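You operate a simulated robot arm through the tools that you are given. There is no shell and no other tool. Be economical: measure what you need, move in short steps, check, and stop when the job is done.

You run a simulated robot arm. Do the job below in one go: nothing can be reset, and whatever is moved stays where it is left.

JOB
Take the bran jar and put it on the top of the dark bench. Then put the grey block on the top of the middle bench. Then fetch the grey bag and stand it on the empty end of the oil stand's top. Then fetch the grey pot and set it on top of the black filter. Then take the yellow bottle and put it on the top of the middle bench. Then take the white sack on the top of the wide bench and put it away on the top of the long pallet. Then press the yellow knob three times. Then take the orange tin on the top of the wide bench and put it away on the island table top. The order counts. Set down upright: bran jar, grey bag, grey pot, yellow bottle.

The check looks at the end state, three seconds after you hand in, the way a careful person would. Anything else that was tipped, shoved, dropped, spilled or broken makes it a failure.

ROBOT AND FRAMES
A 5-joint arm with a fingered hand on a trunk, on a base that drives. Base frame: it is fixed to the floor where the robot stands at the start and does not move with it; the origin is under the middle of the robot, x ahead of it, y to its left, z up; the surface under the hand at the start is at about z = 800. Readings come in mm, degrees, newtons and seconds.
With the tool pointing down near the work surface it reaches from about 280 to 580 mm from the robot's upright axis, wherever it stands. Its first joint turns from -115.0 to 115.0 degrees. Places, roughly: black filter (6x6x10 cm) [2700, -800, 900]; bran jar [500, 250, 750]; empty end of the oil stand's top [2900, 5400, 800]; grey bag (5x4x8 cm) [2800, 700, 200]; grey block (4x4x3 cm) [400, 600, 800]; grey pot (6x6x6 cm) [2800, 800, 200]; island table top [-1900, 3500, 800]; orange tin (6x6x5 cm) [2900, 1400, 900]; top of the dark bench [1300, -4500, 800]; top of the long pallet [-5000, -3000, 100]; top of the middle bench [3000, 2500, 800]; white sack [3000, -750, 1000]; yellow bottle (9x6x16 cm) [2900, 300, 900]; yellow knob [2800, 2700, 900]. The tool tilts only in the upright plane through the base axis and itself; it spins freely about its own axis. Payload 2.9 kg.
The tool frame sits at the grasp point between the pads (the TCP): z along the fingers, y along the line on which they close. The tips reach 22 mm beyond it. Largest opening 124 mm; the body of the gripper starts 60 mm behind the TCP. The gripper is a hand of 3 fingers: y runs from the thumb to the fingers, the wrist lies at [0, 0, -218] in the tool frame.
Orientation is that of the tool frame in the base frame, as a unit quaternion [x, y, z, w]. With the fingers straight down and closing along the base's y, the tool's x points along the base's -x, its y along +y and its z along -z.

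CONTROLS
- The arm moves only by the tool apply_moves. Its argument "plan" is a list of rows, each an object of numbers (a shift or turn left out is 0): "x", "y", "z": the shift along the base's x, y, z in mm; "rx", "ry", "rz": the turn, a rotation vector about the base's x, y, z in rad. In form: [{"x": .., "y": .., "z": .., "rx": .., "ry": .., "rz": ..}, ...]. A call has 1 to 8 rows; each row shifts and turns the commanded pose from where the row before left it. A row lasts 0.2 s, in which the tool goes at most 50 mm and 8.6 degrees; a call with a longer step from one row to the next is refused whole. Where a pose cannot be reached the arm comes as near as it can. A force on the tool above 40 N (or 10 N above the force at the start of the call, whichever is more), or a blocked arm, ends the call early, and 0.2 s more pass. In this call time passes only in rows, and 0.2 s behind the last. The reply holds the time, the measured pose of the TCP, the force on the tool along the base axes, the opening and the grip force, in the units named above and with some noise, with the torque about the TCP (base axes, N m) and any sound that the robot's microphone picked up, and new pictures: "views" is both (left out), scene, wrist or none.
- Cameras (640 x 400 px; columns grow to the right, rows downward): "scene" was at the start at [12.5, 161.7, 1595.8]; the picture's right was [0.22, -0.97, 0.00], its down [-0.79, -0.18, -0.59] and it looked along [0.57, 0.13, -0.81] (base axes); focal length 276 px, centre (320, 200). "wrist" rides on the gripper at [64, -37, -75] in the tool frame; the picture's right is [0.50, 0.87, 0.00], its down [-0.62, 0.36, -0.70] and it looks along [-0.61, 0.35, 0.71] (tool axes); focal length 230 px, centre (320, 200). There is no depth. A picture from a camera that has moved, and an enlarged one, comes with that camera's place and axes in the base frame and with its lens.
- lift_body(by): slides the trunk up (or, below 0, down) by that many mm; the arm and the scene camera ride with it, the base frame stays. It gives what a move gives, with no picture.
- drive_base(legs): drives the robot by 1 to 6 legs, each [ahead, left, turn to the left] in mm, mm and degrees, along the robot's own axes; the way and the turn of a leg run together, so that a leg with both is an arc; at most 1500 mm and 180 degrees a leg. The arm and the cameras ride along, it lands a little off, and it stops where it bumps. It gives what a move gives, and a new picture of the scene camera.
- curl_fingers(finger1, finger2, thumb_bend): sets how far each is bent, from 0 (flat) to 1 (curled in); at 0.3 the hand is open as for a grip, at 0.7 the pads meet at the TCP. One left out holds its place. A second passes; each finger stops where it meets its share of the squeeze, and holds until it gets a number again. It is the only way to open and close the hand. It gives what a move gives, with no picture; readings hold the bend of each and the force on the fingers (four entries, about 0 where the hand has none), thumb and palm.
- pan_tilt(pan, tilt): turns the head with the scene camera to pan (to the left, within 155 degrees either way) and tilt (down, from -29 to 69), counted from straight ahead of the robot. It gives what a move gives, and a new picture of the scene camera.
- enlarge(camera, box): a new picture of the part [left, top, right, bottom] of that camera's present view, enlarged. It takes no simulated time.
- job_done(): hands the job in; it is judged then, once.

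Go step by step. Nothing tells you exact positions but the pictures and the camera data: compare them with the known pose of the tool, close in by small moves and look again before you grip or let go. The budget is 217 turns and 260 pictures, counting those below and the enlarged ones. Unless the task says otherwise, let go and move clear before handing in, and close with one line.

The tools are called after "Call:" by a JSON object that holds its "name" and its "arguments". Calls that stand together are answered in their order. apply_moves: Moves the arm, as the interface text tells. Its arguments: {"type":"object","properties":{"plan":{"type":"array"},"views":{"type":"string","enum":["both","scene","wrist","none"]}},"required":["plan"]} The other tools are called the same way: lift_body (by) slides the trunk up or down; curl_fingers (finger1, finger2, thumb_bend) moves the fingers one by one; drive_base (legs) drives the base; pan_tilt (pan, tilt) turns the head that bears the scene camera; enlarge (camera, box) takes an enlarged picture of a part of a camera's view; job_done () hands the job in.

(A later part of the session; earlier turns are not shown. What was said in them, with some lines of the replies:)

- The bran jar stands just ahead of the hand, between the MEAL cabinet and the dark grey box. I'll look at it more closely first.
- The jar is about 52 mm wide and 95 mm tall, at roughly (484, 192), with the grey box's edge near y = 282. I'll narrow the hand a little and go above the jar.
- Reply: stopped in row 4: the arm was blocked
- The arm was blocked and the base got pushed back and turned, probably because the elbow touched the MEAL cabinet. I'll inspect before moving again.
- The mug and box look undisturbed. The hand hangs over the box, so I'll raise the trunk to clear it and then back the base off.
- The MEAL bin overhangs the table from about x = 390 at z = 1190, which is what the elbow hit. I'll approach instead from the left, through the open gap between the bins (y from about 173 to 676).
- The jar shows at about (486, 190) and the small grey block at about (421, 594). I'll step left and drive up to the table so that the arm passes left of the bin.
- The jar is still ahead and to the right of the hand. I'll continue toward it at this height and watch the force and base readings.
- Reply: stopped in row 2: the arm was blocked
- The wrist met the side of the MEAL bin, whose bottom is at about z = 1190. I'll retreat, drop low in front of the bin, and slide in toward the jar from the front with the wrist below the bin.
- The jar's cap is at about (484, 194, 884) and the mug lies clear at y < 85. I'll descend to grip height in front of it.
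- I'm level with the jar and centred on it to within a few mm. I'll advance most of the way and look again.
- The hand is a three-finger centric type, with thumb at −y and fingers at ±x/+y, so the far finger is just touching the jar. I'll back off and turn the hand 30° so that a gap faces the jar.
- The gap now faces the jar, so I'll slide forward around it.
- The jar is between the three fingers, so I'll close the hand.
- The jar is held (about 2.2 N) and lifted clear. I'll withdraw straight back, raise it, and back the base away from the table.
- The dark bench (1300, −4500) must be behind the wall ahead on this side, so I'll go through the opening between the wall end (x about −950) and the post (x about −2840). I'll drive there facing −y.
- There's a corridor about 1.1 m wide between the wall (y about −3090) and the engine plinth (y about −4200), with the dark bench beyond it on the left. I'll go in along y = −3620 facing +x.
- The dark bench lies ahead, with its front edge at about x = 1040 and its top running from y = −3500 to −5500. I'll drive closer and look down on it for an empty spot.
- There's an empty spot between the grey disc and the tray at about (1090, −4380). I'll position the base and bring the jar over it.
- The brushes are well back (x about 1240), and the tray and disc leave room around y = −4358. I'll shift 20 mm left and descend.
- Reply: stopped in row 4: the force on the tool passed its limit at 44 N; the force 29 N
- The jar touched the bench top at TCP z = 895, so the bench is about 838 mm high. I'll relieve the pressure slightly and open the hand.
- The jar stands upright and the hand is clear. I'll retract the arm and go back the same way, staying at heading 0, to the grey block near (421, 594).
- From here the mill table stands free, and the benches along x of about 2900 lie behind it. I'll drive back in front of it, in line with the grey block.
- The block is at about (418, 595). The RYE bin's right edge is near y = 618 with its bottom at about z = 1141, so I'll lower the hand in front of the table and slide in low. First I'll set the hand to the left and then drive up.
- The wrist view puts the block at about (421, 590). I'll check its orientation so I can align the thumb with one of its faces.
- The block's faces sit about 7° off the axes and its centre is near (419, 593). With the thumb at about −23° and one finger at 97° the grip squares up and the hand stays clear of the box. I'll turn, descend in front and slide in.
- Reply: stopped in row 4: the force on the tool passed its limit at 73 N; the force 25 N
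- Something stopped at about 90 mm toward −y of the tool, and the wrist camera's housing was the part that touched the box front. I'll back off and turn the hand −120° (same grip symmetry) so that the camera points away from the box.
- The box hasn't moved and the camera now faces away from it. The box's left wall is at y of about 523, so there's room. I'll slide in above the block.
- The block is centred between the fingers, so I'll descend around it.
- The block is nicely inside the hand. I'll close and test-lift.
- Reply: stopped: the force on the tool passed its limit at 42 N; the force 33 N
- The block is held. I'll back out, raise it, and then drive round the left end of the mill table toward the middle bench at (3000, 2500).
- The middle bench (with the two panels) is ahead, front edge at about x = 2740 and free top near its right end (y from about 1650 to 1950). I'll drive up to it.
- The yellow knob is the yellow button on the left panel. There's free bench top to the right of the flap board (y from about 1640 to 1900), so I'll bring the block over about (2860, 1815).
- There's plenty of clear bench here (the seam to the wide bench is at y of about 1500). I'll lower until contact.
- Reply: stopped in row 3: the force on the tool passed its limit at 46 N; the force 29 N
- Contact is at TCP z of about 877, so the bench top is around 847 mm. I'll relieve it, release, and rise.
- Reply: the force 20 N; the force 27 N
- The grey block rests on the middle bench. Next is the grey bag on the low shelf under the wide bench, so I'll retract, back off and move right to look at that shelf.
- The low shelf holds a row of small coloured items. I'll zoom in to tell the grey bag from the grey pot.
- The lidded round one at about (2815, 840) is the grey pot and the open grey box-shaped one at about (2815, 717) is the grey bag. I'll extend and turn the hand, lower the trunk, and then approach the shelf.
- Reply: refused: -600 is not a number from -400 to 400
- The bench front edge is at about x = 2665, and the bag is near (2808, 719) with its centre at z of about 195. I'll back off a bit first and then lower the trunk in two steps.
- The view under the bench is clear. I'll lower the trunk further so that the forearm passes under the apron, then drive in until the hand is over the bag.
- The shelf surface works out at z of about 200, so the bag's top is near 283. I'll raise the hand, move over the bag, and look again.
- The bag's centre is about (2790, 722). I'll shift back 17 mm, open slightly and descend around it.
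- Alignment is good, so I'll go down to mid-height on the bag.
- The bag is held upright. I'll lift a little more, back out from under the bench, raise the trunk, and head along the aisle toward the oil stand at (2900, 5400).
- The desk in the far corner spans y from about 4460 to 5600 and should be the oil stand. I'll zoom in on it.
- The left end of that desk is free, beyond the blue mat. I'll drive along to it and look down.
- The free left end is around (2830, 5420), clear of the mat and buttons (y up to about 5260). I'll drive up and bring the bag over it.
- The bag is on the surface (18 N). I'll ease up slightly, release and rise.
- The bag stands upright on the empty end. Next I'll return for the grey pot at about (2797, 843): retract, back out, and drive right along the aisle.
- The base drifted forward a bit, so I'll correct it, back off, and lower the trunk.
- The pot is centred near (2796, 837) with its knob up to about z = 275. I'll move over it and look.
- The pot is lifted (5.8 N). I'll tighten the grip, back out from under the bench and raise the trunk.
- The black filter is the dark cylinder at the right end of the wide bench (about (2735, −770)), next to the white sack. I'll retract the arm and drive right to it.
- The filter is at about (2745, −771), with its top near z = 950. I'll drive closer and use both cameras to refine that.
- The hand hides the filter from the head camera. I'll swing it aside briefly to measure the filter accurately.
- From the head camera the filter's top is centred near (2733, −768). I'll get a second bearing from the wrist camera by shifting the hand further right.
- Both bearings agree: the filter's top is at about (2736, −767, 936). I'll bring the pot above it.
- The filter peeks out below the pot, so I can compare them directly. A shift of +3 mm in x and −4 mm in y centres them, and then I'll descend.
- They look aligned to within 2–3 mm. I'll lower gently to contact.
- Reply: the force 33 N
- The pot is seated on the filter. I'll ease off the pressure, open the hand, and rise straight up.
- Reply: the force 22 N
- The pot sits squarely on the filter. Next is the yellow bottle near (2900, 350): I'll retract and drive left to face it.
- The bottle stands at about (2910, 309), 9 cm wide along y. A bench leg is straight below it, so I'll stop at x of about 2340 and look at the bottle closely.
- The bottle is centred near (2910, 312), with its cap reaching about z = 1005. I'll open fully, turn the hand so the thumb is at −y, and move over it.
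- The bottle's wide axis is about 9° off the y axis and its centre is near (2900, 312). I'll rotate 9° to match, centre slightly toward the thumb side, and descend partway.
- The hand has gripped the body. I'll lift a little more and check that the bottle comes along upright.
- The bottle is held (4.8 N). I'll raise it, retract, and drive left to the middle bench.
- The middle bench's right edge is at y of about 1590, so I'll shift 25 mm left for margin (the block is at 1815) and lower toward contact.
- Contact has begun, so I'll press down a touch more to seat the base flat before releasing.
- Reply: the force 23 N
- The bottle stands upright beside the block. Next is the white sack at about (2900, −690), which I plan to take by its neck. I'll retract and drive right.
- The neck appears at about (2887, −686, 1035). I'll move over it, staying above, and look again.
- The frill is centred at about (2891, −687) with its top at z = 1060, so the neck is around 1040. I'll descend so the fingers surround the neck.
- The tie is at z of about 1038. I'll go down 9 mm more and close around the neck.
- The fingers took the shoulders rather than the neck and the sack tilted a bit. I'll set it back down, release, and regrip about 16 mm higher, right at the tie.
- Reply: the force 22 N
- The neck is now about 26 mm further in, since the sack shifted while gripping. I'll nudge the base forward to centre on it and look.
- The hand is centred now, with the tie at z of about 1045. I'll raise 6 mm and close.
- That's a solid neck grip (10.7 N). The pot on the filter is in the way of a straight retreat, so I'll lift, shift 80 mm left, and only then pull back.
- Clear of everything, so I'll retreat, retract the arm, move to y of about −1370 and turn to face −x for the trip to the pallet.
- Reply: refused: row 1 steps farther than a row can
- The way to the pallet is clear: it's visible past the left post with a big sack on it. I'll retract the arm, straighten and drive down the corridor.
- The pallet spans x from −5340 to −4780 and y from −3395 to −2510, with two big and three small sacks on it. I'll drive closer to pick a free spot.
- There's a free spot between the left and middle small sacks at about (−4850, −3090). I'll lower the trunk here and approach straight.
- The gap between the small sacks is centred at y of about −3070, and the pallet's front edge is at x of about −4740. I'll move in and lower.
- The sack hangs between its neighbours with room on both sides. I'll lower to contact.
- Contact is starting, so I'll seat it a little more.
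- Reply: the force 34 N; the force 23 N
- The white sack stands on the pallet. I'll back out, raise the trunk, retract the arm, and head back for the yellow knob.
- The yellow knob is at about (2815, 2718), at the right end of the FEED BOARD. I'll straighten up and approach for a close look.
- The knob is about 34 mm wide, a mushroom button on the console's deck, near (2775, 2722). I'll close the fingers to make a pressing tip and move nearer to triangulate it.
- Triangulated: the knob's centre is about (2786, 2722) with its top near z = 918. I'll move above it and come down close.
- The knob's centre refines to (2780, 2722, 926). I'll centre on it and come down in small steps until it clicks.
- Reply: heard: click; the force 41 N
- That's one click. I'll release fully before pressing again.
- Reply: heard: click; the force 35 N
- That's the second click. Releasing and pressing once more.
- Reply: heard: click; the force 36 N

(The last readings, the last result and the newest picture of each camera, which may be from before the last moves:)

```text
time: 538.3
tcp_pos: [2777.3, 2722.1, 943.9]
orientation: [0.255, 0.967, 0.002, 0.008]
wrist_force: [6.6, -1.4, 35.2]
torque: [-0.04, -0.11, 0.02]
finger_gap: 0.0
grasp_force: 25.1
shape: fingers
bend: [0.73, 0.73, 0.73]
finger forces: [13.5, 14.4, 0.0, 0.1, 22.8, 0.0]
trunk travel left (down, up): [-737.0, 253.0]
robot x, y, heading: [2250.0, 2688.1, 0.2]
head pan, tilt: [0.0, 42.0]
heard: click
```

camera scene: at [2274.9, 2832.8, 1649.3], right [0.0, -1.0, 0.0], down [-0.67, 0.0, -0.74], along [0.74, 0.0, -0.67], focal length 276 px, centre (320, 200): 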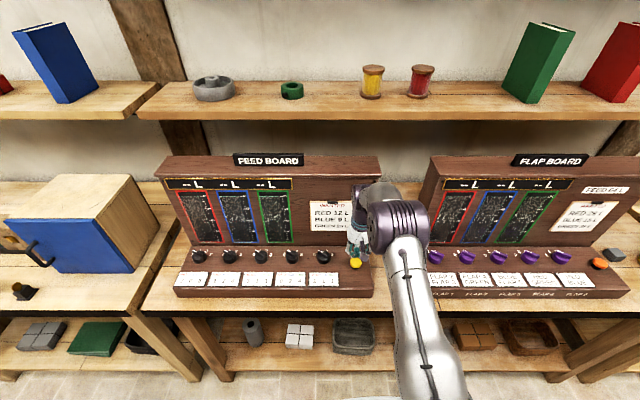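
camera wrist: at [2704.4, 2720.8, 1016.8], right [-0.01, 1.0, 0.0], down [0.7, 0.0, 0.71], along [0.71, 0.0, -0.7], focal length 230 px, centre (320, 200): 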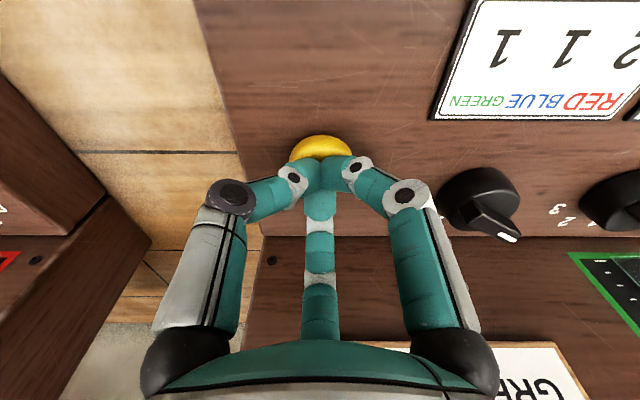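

Three clicks done. I'll rise, retract, open the hand, and drive to the orange tin near (2900, 1400).

Call:
{"name": "apply_moves", "arguments": {"plan": [{"z": 20}, {"z": 40}, {"z": 40}, {"x": -45}, {"x": -45}, {"x": -45}], "views": "none"}}

Call:
{"name": "curl_fingers", "arguments": {"finger1": 0.36, "finger2": 0.36, "thumb_bend": 0.36}}

Call:
{"name": "drive_base", "arguments": {"legs": [[-120, 0, 0], [0, -1300, 0]]}}

Call:
{"name": "apply_moves", "arguments": {"plan": [{"z": 5}], "views": "wrist"}}

```text
time: 539.7
tcp_pos: [2645.3, 2720.4, 1039.9]
orientation: [0.256, 0.967, 0.002, 0.006]
wrist_force: [0.5, 1.1, -0.5]
torque: [0.02, -0.02, -0.03]
finger_gap: 0.0
grasp_force: 0.1
shape: fingers
bend: [0.71, 0.71, 0.71]
finger forces: [0.0, 0.0, 0.1, 0.0, 0.1, 0.0]
trunk travel left (down, up): [-737.0, 253.0]
robot x, y, heading: [2249.9, 2689.7, 0.3]
head pan, tilt: [0.0, 42.0]
```

```text
time: 540.7
tcp_pos: [2646.1, 2721.6, 1039.1]
orientation: [0.256, 0.967, 0.002, 0.004]
wrist_force: [0.4, 1.0, 0.1]
torque: [-0.02, 0.0, 0.03]
finger_gap: 87.5
grasp_force: 0.0
shape: fingers
bend: [0.36, 0.36, 0.36]
finger forces: [0.0, 0.1, 0.1, 0.0, 0.0, 0.0]
trunk travel left (down, up): [-737.0, 253.0]
robot x, y, heading: [2251.7, 2688.0, 0.2]
head pan, tilt: [0.0, 42.0]
```

```text
time: 547.9
tcp_pos: [2538.7, 1464.7, 1039.2]
orientation: [0.247, 0.969, 0.002, 0.004]
wrist_force: [0.1, -0.1, 0.0]
torque: [0.01, -0.01, 0.0]
finger_gap: 87.8
grasp_force: 0.1
shape: fingers
bend: [0.36, 0.36, 0.36]
finger forces: [0.0, 0.0, 0.1, 0.1, 0.0, 0.0]
trunk travel left (down, up): [-737.0, 253.0]
robot x, y, heading: [2146.0, 1426.5, 1.3]
head pan, tilt: [0.0, 42.0]
camera scene: at [2164.5, 1570.7, 1649.3], right [0.02, -1.0, 0.0], down [-0.67, -0.01, -0.74], along [0.74, 0.01, -0.67], focal length 276 px, centre (320, 200)
```

scene: 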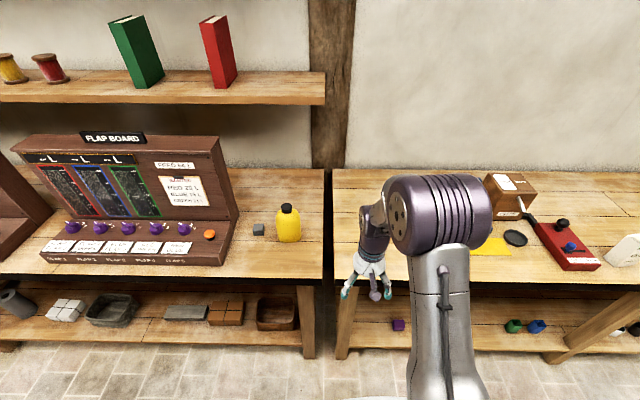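

```text
time: 548.3
tcp_pos: [2539.8, 1465.8, 1044.3]
orientation: [0.248, 0.969, 0.001, 0.004]
wrist_force: [-1.0, -0.3, -0.8]
torque: [-0.03, -0.02, 0.01]
finger_gap: 87.8
grasp_force: 0.1
shape: fingers
bend: [0.36, 0.36, 0.36]
finger forces: [0.0, 0.0, 0.0, 0.1, 0.1, 0.0]
trunk travel left (down, up): [-737.0, 253.0]
robot x, y, heading: [2137.0, 1426.5, 1.3]
head pan, tilt: [0.0, 42.0]
camera wrist: at [2465.2, 1464.4, 1118.3], right [-0.02, 1.0, 0.0], down [0.71, 0.02, 0.71], along [0.71, 0.02, -0.71], focal length 230 px, centre (320, 200)
```

wrist: 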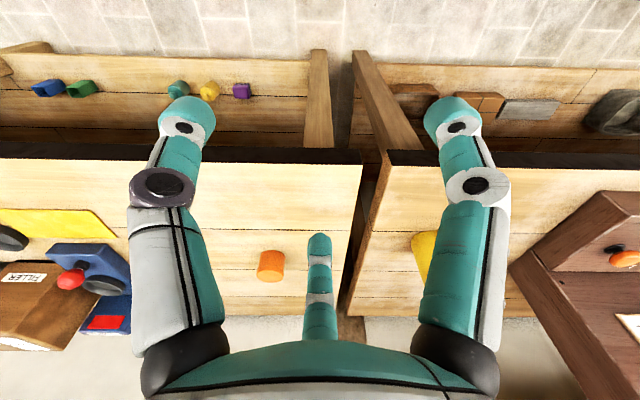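

Call:
{"name": "drive_base", "arguments": {"legs": [[225, -95, -1.3]]}}

Call:
{"name": "apply_moves", "arguments": {"plan": [{"x": 20}], "views": "wrist"}}

```text
time: 550.1
tcp_pos: [2767.2, 1361.2, 1044.2]
orientation: [0.26, 0.966, 0.002, 0.004]
wrist_force: [0.1, 0.4, -0.6]
torque: [0.01, 0.03, -0.03]
finger_gap: 87.4
grasp_force: 0.0
shape: fingers
bend: [0.36, 0.36, 0.36]
finger forces: [0.0, 0.0, 0.1, 0.0, 0.1, 0.0]
trunk travel left (down, up): [-737.0, 253.0]
robot x, y, heading: [2370.8, 1331.4, -0.4]
head pan, tilt: [0.0, 42.0]
camera scene: at [2395.9, 1474.8, 1649.3], right [-0.01, -1.0, 0.0], down [-0.67, 0.0, -0.74], along [0.74, 0.0, -0.67], focal length 276 px, centre (320, 200)
```

scene: 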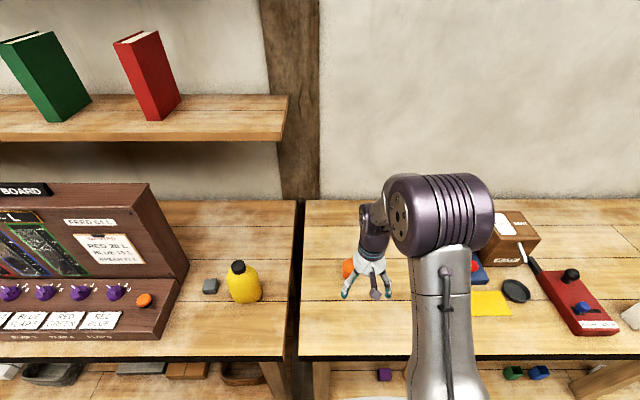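

```text
time: 550.5
tcp_pos: [2787.9, 1361.0, 1042.4]
orientation: [0.259, 0.966, 0.001, 0.004]
wrist_force: [0.0, 0.3, -0.2]
torque: [-0.04, 0.01, 0.0]
finger_gap: 87.8
grasp_force: 0.1
shape: fingers
bend: [0.36, 0.36, 0.36]
finger forces: [0.1, 0.0, 0.0, 0.1, 0.0, 0.0]
trunk travel left (down, up): [-737.0, 253.0]
robot x, y, heading: [2371.9, 1330.6, -0.2]
head pan, tilt: [0.0, 42.0]
camera wrist: at [2713.8, 1361.0, 1117.1], right [0.0, 1.0, 0.0], down [0.71, 0.0, 0.71], along [0.71, 0.0, -0.71], focal length 230 px, centre (320, 200)
```

wrist: 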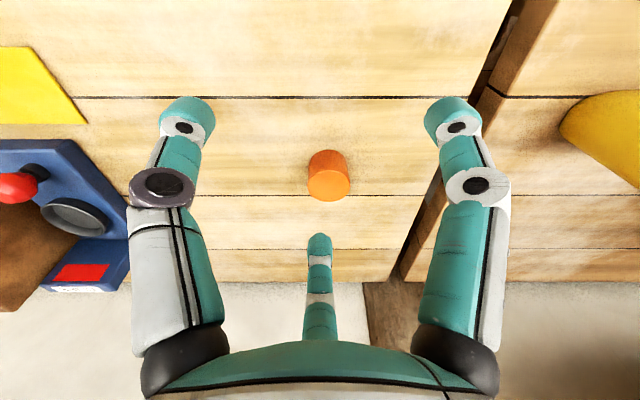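

The tin is at about (2911, 1371), 50 mm tall. I'll move over it and descend partway.

Call:
{"name": "apply_moves", "arguments": {"plan": [{"x": 41, "y": 3}, {"x": 41, "y": 3}, {"x": 41, "y": 4}, {"z": -40}, {"z": -40}, {"z": -20}], "views": "wrist"}}

```text
time: 551.9
tcp_pos: [2910.7, 1371.6, 943.1]
orientation: [0.259, 0.966, 0.001, 0.004]
wrist_force: [0.0, -0.6, -0.3]
torque: [0.04, -0.02, 0.0]
finger_gap: 87.6
grasp_force: 0.1
shape: fingers
bend: [0.36, 0.36, 0.36]
finger forces: [0.0, 0.0, 0.0, 0.0, 0.1, 0.0]
trunk travel left (down, up): [-737.0, 253.0]
robot x, y, heading: [2368.1, 1329.2, -0.2]
head pan, tilt: [0.0, 42.0]
camera wrist: at [2837.3, 1371.8, 1017.0], right [0.0, 1.0, 0.0], down [0.71, 0.0, 0.71], along [0.71, 0.0, -0.71], focal length 230 px, centre (320, 200)
```

wrist: 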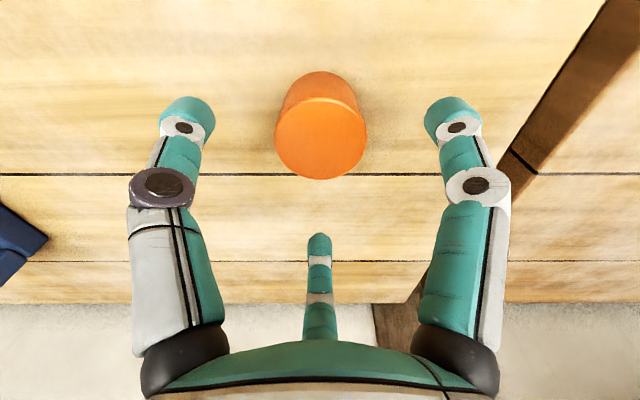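

Call:
{"name": "apply_moves", "arguments": {"plan": [{"x": -1, "z": -25}, {"z": -20}, {"z": -13}], "views": "none"}}

Call:
{"name": "curl_fingers", "arguments": {"finger1": 0.68, "finger2": 0.68, "thumb_bend": 0.68}}

Call:
{"name": "apply_moves", "arguments": {"plan": [{"z": 10}, {"z": 15}], "views": "wrist"}}

```text
time: 552.7
tcp_pos: [2908.6, 1371.1, 885.4]
orientation: [0.26, 0.966, 0.0, 0.004]
wrist_force: [0.1, 0.4, 0.3]
torque: [0.0, -0.04, 0.03]
finger_gap: 87.8
grasp_force: 0.0
shape: fingers
bend: [0.36, 0.36, 0.36]
finger forces: [0.0, 0.0, 0.1, 0.1, 0.0, 0.1]
trunk travel left (down, up): [-737.0, 253.0]
robot x, y, heading: [2368.4, 1328.6, -0.3]
head pan, tilt: [0.0, 42.0]
```

```text
time: 553.7
tcp_pos: [2909.9, 1369.9, 885.5]
orientation: [0.261, 0.965, 0.001, 0.004]
wrist_force: [-0.4, 0.4, -0.9]
torque: [0.02, 0.04, -0.01]
finger_gap: 37.7
grasp_force: 14.9
shape: fingers
bend: [0.53, 0.53, 0.58]
finger forces: [8.6, 9.3, 0.0, 0.1, 12.2, 0.1]
trunk travel left (down, up): [-737.0, 253.0]
robot x, y, heading: [2371.0, 1329.3, -0.3]
head pan, tilt: [0.0, 42.0]
```

```text
time: 554.3
tcp_pos: [2908.6, 1372.6, 911.8]
orientation: [0.259, 0.966, 0.001, 0.003]
wrist_force: [-0.2, 0.5, -0.8]
torque: [0.0, 0.0, -0.01]
finger_gap: 37.7
grasp_force: 15.3
shape: fingers
bend: [0.53, 0.53, 0.58]
finger forces: [8.7, 9.3, 0.1, 0.1, 12.2, 0.0]
trunk travel left (down, up): [-737.0, 253.0]
robot x, y, heading: [2369.0, 1331.1, -0.4]
head pan, tilt: [0.0, 42.0]
camera wrist: at [2835.8, 1371.6, 985.1], right [0.0, 1.0, 0.0], down [0.71, 0.0, 0.71], along [0.71, 0.0, -0.71], focal length 230 px, centre (320, 200)
```

wrist: 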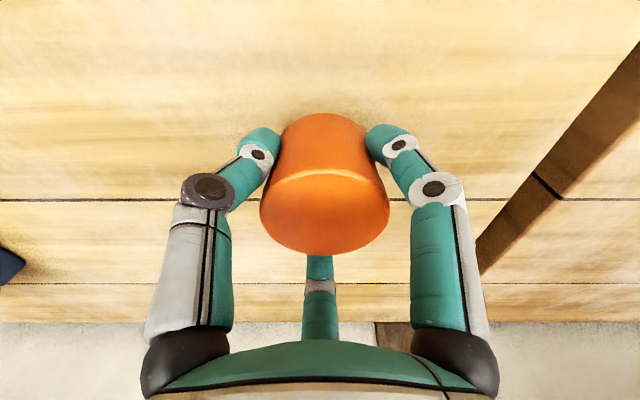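

The tin is held. I'll lift, retract, and travel back through the gap toward the island table at (−1900, 3500).

Call:
{"name": "apply_moves", "arguments": {"plan": [{"z": 40}, {"z": 45}, {"z": 30}, {"x": -45}, {"x": -45}, {"x": -45}], "views": "none"}}

Call:
{"name": "drive_base", "arguments": {"legs": [[-370, 0, 0.4], [0, 390, 0], [-1400, 0, 0], [-1450, 0, 0], [-1050, 0, 0], [0, 0, 90]]}}

Call:
{"name": "pan_tilt", "arguments": {"pan": 0, "tilt": 25}}

```text
time: 555.7
tcp_pos: [2776.3, 1370.6, 1028.3]
orientation: [0.26, 0.966, 0.002, 0.006]
wrist_force: [-0.5, -0.4, -1.0]
torque: [0.0, 0.0, 0.0]
finger_gap: 37.2
grasp_force: 14.4
shape: fingers
bend: [0.53, 0.53, 0.58]
finger forces: [8.9, 9.6, 0.0, 0.0, 11.9, 0.1]
trunk travel left (down, up): [-737.0, 253.0]
robot x, y, heading: [2369.5, 1329.1, -0.2]
head pan, tilt: [0.0, 42.0]
```

```text
time: 582.2
tcp_pos: [-1948.0, 2102.2, 1026.9]
orientation: [-0.498, 0.867, 0.005, 0.002]
wrist_force: [0.3, 0.0, -1.1]
torque: [-0.01, 0.02, -0.01]
finger_gap: 36.9
grasp_force: 14.8
shape: fingers
bend: [0.53, 0.53, 0.58]
finger forces: [8.4, 9.6, 0.1, 0.0, 11.8, 0.1]
trunk travel left (down, up): [-737.0, 253.0]
robot x, y, heading: [-1911.9, 1696.2, 89.7]
head pan, tilt: [0.0, 42.0]
camera scene: at [-2053.0, 1719.2, 1649.3], right [1.0, -0.01, 0.0], down [-0.01, -0.67, -0.74], along [0.01, 0.74, -0.67], focal length 276 px, centre (320, 200)
```

scene: 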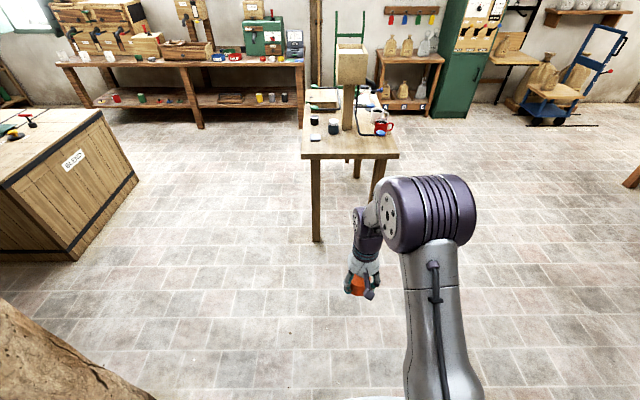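

```text
time: 583.0
tcp_pos: [-1948.9, 2102.2, 1025.3]
orientation: [-0.498, 0.867, 0.002, 0.001]
wrist_force: [-0.6, -0.2, -1.6]
torque: [0.01, -0.01, 0.01]
finger_gap: 36.7
grasp_force: 15.0
shape: fingers
bend: [0.53, 0.53, 0.58]
finger forces: [8.5, 9.6, 0.0, 0.1, 11.7, 0.0]
trunk travel left (down, up): [-737.0, 253.0]
robot x, y, heading: [-1909.3, 1694.0, 89.6]
head pan, tilt: [0.0, 25.0]
camera scene: at [-2052.9, 1727.8, 1675.5], right [1.0, -0.01, 0.0], down [0.0, -0.42, -0.91], along [0.01, 0.91, -0.42], focal length 276 px, centre (320, 200)
```

scene: 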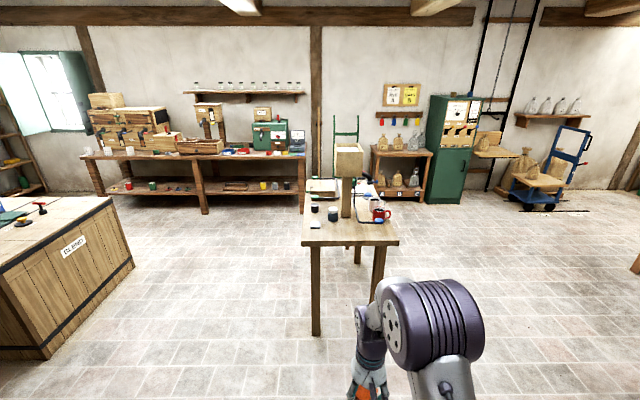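

The island table is straight ahead, with its front edge at y of about 3000 and a free strip at the near end. I'll drive closer and look down at it.

Call:
{"name": "drive_base", "arguments": {"legs": [[800, 0, 0.3]]}}

Call:
{"name": "pan_tilt", "arguments": {"pan": 0, "tilt": 45}}

```text
time: 587.3
tcp_pos: [-1953.2, 2903.8, 1026.1]
orientation: [-0.504, 0.864, 0.003, 0.002]
wrist_force: [0.2, 0.5, -0.6]
torque: [-0.03, -0.01, -0.04]
finger_gap: 37.0
grasp_force: 14.6
shape: fingers
bend: [0.53, 0.53, 0.58]
finger forces: [8.6, 9.6, 0.0, 0.0, 11.7, 0.0]
trunk travel left (down, up): [-737.0, 253.0]
robot x, y, heading: [-1910.9, 2497.3, 90.3]
head pan, tilt: [0.0, 25.0]
camera scene: at [-2051.4, 2529.5, 1675.6], right [1.0, 0.0, 0.0], down [0.0, -0.42, -0.91], along [0.0, 0.91, -0.42], focal length 276 px, centre (320, 200)
```

scene: 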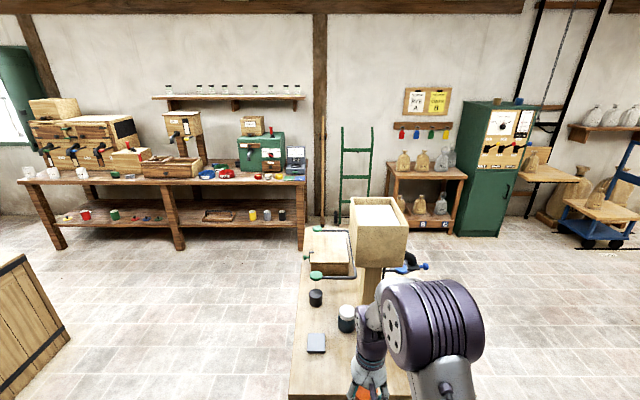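

```text
time: 588.2
tcp_pos: [-1951.7, 2903.9, 1026.4]
orientation: [-0.504, 0.864, 0.004, 0.002]
wrist_force: [-0.6, -0.4, -1.4]
torque: [0.01, -0.02, 0.01]
finger_gap: 36.9
grasp_force: 15.2
shape: fingers
bend: [0.53, 0.53, 0.58]
finger forces: [8.5, 9.7, 0.1, 0.0, 11.7, 0.1]
trunk travel left (down, up): [-737.0, 253.0]
robot x, y, heading: [-1907.6, 2497.8, 90.0]
head pan, tilt: [0.0, 45.0]
camera scene: at [-2051.4, 2518.4, 1645.0], right [1.0, 0.0, 0.0], down [0.0, -0.71, -0.71], along [0.0, 0.71, -0.71], focal length 276 px, centre (320, 200)
```

scene: 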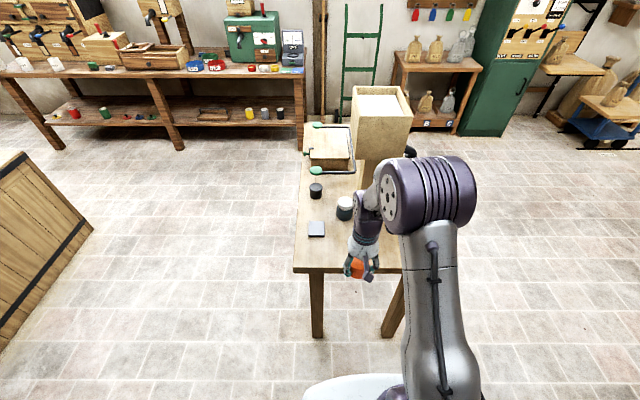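

Call:
{"name": "drive_base", "arguments": {"legs": [[90, 0, 0]]}}

Call:
{"name": "apply_moves", "arguments": {"plan": [{"x": 15, "y": 20}, {"x": 15, "y": 20}], "views": "wrist"}}

```text
time: 589.3
tcp_pos: [-1951.6, 2993.3, 1026.4]
orientation: [-0.503, 0.864, 0.003, 0.001]
wrist_force: [-0.3, 1.0, -1.0]
torque: [-0.03, 0.02, 0.0]
finger_gap: 36.8
grasp_force: 15.0
shape: fingers
bend: [0.53, 0.53, 0.58]
finger forces: [8.5, 9.7, 0.0, 0.0, 11.7, 0.0]
trunk travel left (down, up): [-737.0, 253.0]
robot x, y, heading: [-1910.3, 2589.6, 90.1]
head pan, tilt: [0.0, 45.0]
camera scene: at [-2051.8, 2608.4, 1645.0], right [1.0, 0.0, 0.0], down [0.0, -0.71, -0.71], along [0.0, 0.71, -0.71], focal length 276 px, centre (320, 200)
```

scene: 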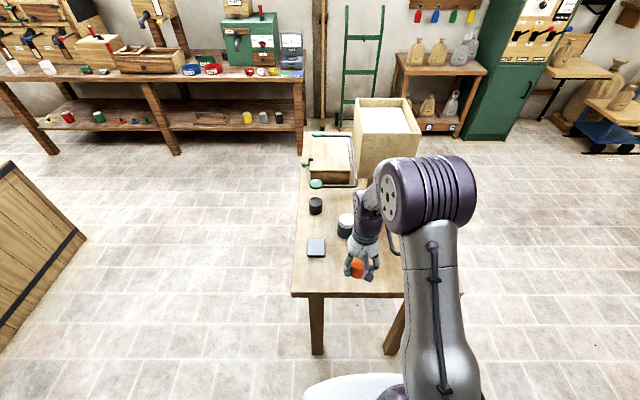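

```text
time: 589.9
tcp_pos: [-1923.6, 3034.2, 1025.6]
orientation: [-0.504, 0.864, 0.003, 0.001]
wrist_force: [0.1, 0.1, -1.4]
torque: [-0.03, 0.0, 0.04]
finger_gap: 36.8
grasp_force: 14.9
shape: fingers
bend: [0.53, 0.53, 0.58]
finger forces: [8.4, 9.6, 0.1, 0.0, 11.6, 0.0]
trunk travel left (down, up): [-737.0, 253.0]
robot x, y, heading: [-1908.2, 2588.0, 89.9]
head pan, tilt: [0.0, 45.0]
camera wrist: at [-1921.6, 2959.4, 1098.8], right [-1.0, -0.01, 0.0], down [-0.01, 0.71, 0.71], along [-0.01, 0.71, -0.71], focal length 230 px, centre (320, 200)
```

wrist: 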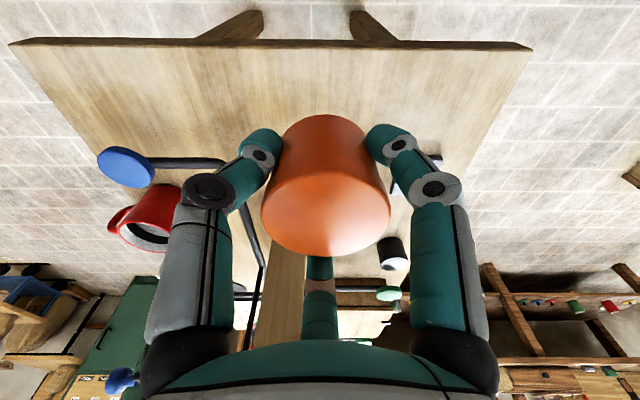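

The near strip of the table is empty, so I'll place the tin at about (−1890, 3090).

Call:
{"name": "apply_moves", "arguments": {"plan": [{"x": 17, "y": 28}, {"x": 17, "y": 28}, {"z": -40}, {"z": -40}, {"z": -15}], "views": "both"}}

```text
time: 591.1
tcp_pos: [-1888.6, 3090.8, 931.6]
orientation: [-0.503, 0.864, 0.003, 0.003]
wrist_force: [-0.6, 0.6, -0.4]
torque: [-0.05, 0.01, -0.06]
finger_gap: 36.9
grasp_force: 14.4
shape: fingers
bend: [0.53, 0.53, 0.58]
finger forces: [8.7, 9.7, 0.0, 0.0, 11.5, 0.0]
trunk travel left (down, up): [-737.0, 253.0]
robot x, y, heading: [-1913.7, 2584.9, 90.4]
head pan, tilt: [0.0, 45.0]
camera scene: at [-2051.8, 2607.3, 1645.0], right [1.0, 0.0, 0.0], down [0.0, -0.71, -0.71], along [0.0, 0.71, -0.71], focal length 276 px, centre (320, 200)
camera wrist: at [-1886.8, 3016.0, 1005.4], right [-1.0, -0.01, 0.0], down [-0.01, 0.71, 0.71], along [-0.01, 0.71, -0.71], focal length 230 px, centre (320, 200)
```

scene: 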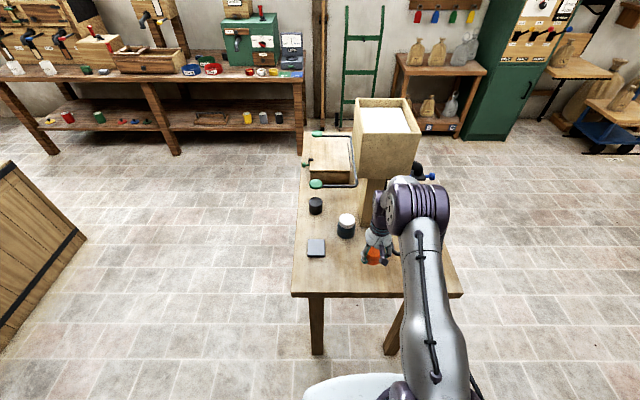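
wrist: 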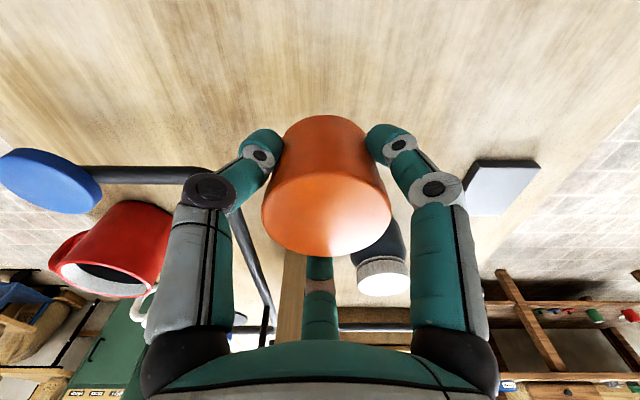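

A black crank rod runs nearby on the right, so I'll shift slightly away from it and then lower.

Call:
{"name": "apply_moves", "arguments": {"plan": [{"x": -15, "y": -18, "z": -10}, {"z": -15}, {"z": -6}, {"z": -5}], "views": "none"}}

Call:
{"name": "apply_moves", "arguments": {"plan": [{"z": -4}, {"z": -4}, {"z": -4}, {"z": -4}, {"z": -4}, {"z": -3}], "views": "wrist"}}

```text
time: 592.1
tcp_pos: [-1903.7, 3070.9, 895.0]
orientation: [-0.502, 0.865, 0.002, 0.003]
wrist_force: [0.1, -0.5, -1.5]
torque: [-0.01, -0.01, -0.01]
finger_gap: 36.6
grasp_force: 14.3
shape: fingers
bend: [0.53, 0.53, 0.58]
finger forces: [8.8, 9.9, 0.1, 0.0, 11.5, 0.1]
trunk travel left (down, up): [-737.0, 253.0]
robot x, y, heading: [-1906.8, 2584.1, 90.0]
head pan, tilt: [0.0, 45.0]
```

```text
time: 593.5
tcp_pos: [-1904.9, 3071.0, 872.7]
orientation: [-0.503, 0.864, 0.005, 0.001]
wrist_force: [0.3, 0.2, -0.8]
torque: [0.04, 0.03, -0.02]
finger_gap: 36.7
grasp_force: 14.9
shape: fingers
bend: [0.53, 0.53, 0.58]
finger forces: [8.8, 9.8, 0.0, 0.0, 11.5, 0.1]
trunk travel left (down, up): [-737.0, 253.0]
robot x, y, heading: [-1908.8, 2585.1, 90.5]
head pan, tilt: [0.0, 45.0]
camera wrist: at [-1902.6, 2996.2, 946.3], right [-1.0, -0.01, 0.0], down [-0.01, 0.71, 0.71], along [-0.01, 0.71, -0.71], focal length 230 px, centre (320, 200)
```

wrist: 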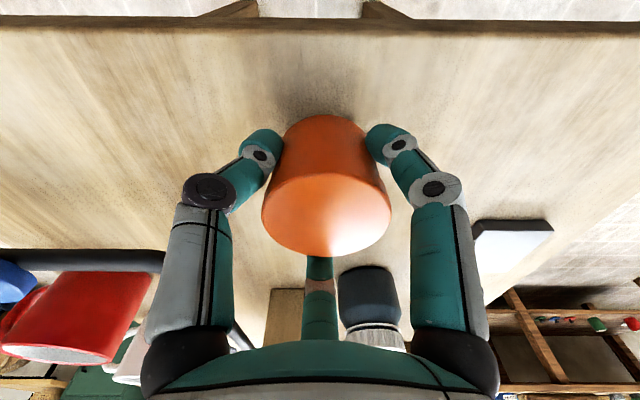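

Call:
{"name": "apply_moves", "arguments": {"plan": [{"z": -5}, {"z": -5}, {"z": -4}, {"z": -4}, {"z": -4}, {"z": -4}, {"z": -4}], "views": "none"}}

```text
time: 595.1
tcp_pos: [-1903.3, 3070.6, 848.6]
orientation: [-0.503, 0.864, 0.009, 0.005]
wrist_force: [0.6, -8.0, 31.1]
torque: [-0.43, 0.29, 0.09]
finger_gap: 35.3
grasp_force: 21.7
shape: fingers
bend: [0.53, 0.52, 0.6]
finger forces: [20.5, 9.6, 0.0, 0.0, 13.3, 0.1]
trunk travel left (down, up): [-737.0, 253.0]
robot x, y, heading: [-1906.3, 2581.9, 90.3]
head pan, tilt: [0.0, 45.0]
stopped in row 7: the force on the tool passed its limit at 43 N (the readings are from after the stop); the commanded pose is now the measured one
```

The tin is on the table. I'll ease off, release, and rise.

Call:
{"name": "apply_moves", "arguments": {"plan": [{"z": 3}], "views": "none"}}

Call:
{"name": "curl_fingers", "arguments": {"finger1": 0.45, "finger2": 0.45, "thumb_bend": 0.45}}

Call:
{"name": "curl_fingers", "arguments": {"finger1": 0.37, "finger2": 0.37, "thumb_bend": 0.37}}

Call:
{"name": "apply_moves", "arguments": {"plan": [{"z": 20}, {"z": 40}, {"z": 45}, {"z": 40}], "views": "both"}}

```text
time: 595.5
tcp_pos: [-1902.9, 3070.3, 847.9]
orientation: [-0.502, 0.865, 0.006, 0.004]
wrist_force: [-0.5, -4.7, 12.6]
torque: [-0.11, -0.02, 0.01]
finger_gap: 35.4
grasp_force: 15.4
shape: fingers
bend: [0.53, 0.52, 0.6]
finger forces: [9.2, 9.7, 0.1, 0.1, 12.6, 0.0]
trunk travel left (down, up): [-737.0, 253.0]
robot x, y, heading: [-1906.2, 2587.1, 90.1]
head pan, tilt: [0.0, 45.0]
```

```text
time: 596.5
tcp_pos: [-1903.3, 3071.7, 846.8]
orientation: [-0.504, 0.864, 0.006, 0.004]
wrist_force: [0.6, 0.3, 1.0]
torque: [-0.03, 0.01, -0.02]
finger_gap: 62.7
grasp_force: 0.1
shape: fingers
bend: [0.46, 0.45, 0.45]
finger forces: [0.8, 0.0, 0.0, 0.0, 0.1, 0.0]
trunk travel left (down, up): [-737.0, 253.0]
robot x, y, heading: [-1907.5, 2584.9, 90.4]
head pan, tilt: [0.0, 45.0]
```

```text
time: 597.5
tcp_pos: [-1903.6, 3072.9, 848.1]
orientation: [-0.503, 0.864, 0.006, 0.003]
wrist_force: [-0.3, -0.6, 0.3]
torque: [-0.02, 0.01, -0.01]
finger_gap: 84.8
grasp_force: 0.0
shape: fingers
bend: [0.37, 0.37, 0.37]
finger forces: [0.1, 0.0, 0.0, 0.0, 0.0, 0.0]
trunk travel left (down, up): [-737.0, 253.0]
robot x, y, heading: [-1909.3, 2585.9, 90.0]
head pan, tilt: [0.0, 45.0]
```

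```text
time: 598.5
tcp_pos: [-1906.4, 3071.2, 993.3]
orientation: [-0.503, 0.864, 0.006, 0.003]
wrist_force: [0.8, 0.4, -0.6]
torque: [-0.01, 0.01, 0.0]
finger_gap: 85.2
grasp_force: 0.0
shape: fingers
bend: [0.37, 0.37, 0.37]
finger forces: [0.0, 0.0, 0.0, 0.1, 0.0, 0.0]
trunk travel left (down, up): [-737.0, 253.0]
robot x, y, heading: [-1910.9, 2587.1, 90.2]
head pan, tilt: [0.0, 45.0]
camera scene: at [-2051.6, 2606.4, 1645.0], right [1.0, 0.0, 0.0], down [0.0, -0.71, -0.71], along [0.0, 0.71, -0.71], focal length 276 px, centre (320, 200)
camera wrist: at [-1903.7, 2996.8, 1066.6], right [-1.0, -0.01, 0.0], down [-0.01, 0.7, 0.71], along [-0.01, 0.71, -0.7], focal length 230 px, centre (320, 200)
```

scene: 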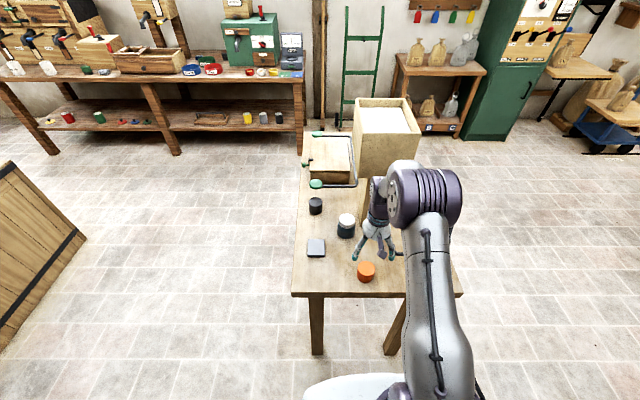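
wrist: 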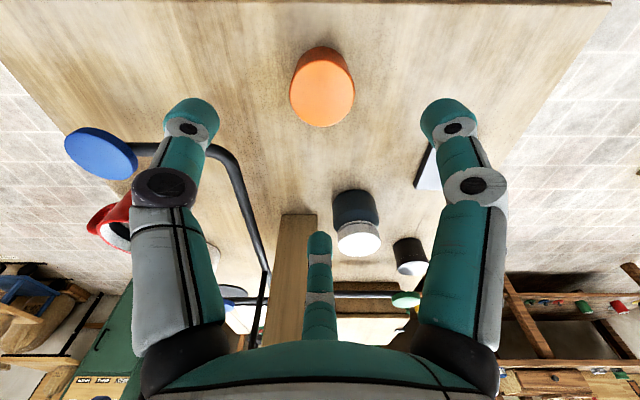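

The tin stands on the island table and the hand is clear. I'll back away and hand in.

Call:
{"name": "drive_base", "arguments": {"legs": [[-300, 0, 0]]}}

Call:
{"name": "job_done", "arguments": {}}

```text
time: 600.5
tcp_pos: [-1904.1, 2774.1, 992.5]
orientation: [-0.504, 0.864, 0.006, 0.003]
wrist_force: [1.1, -0.1, 0.3]
torque: [0.0, 0.01, -0.01]
finger_gap: 84.9
grasp_force: 0.1
shape: fingers
bend: [0.37, 0.37, 0.37]
finger forces: [0.0, 0.0, 0.0, 0.0, 0.1, 0.0]
trunk travel left (down, up): [-737.0, 253.0]
robot x, y, heading: [-1908.6, 2288.9, 90.3]
head pan, tilt: [0.0, 45.0]
camera scene: at [-2050.3, 2308.4, 1645.0], right [1.0, 0.0, 0.0], down [0.0, -0.71, -0.71], along [0.0, 0.71, -0.71], focal length 276 px, centre (320, 200)
```

scene: 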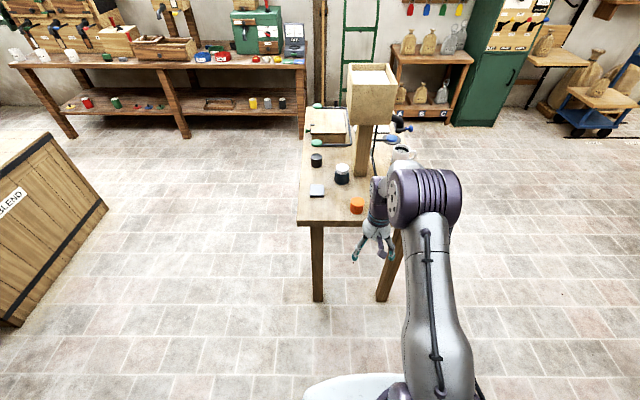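

```text
The job is handed in.
```

All eight steps are done in order and handed in; early on the arm bumped the MEAL bin (twice) and the grey box on the mill table, with no visible shift, and I identified the oil stand only by its listed position.
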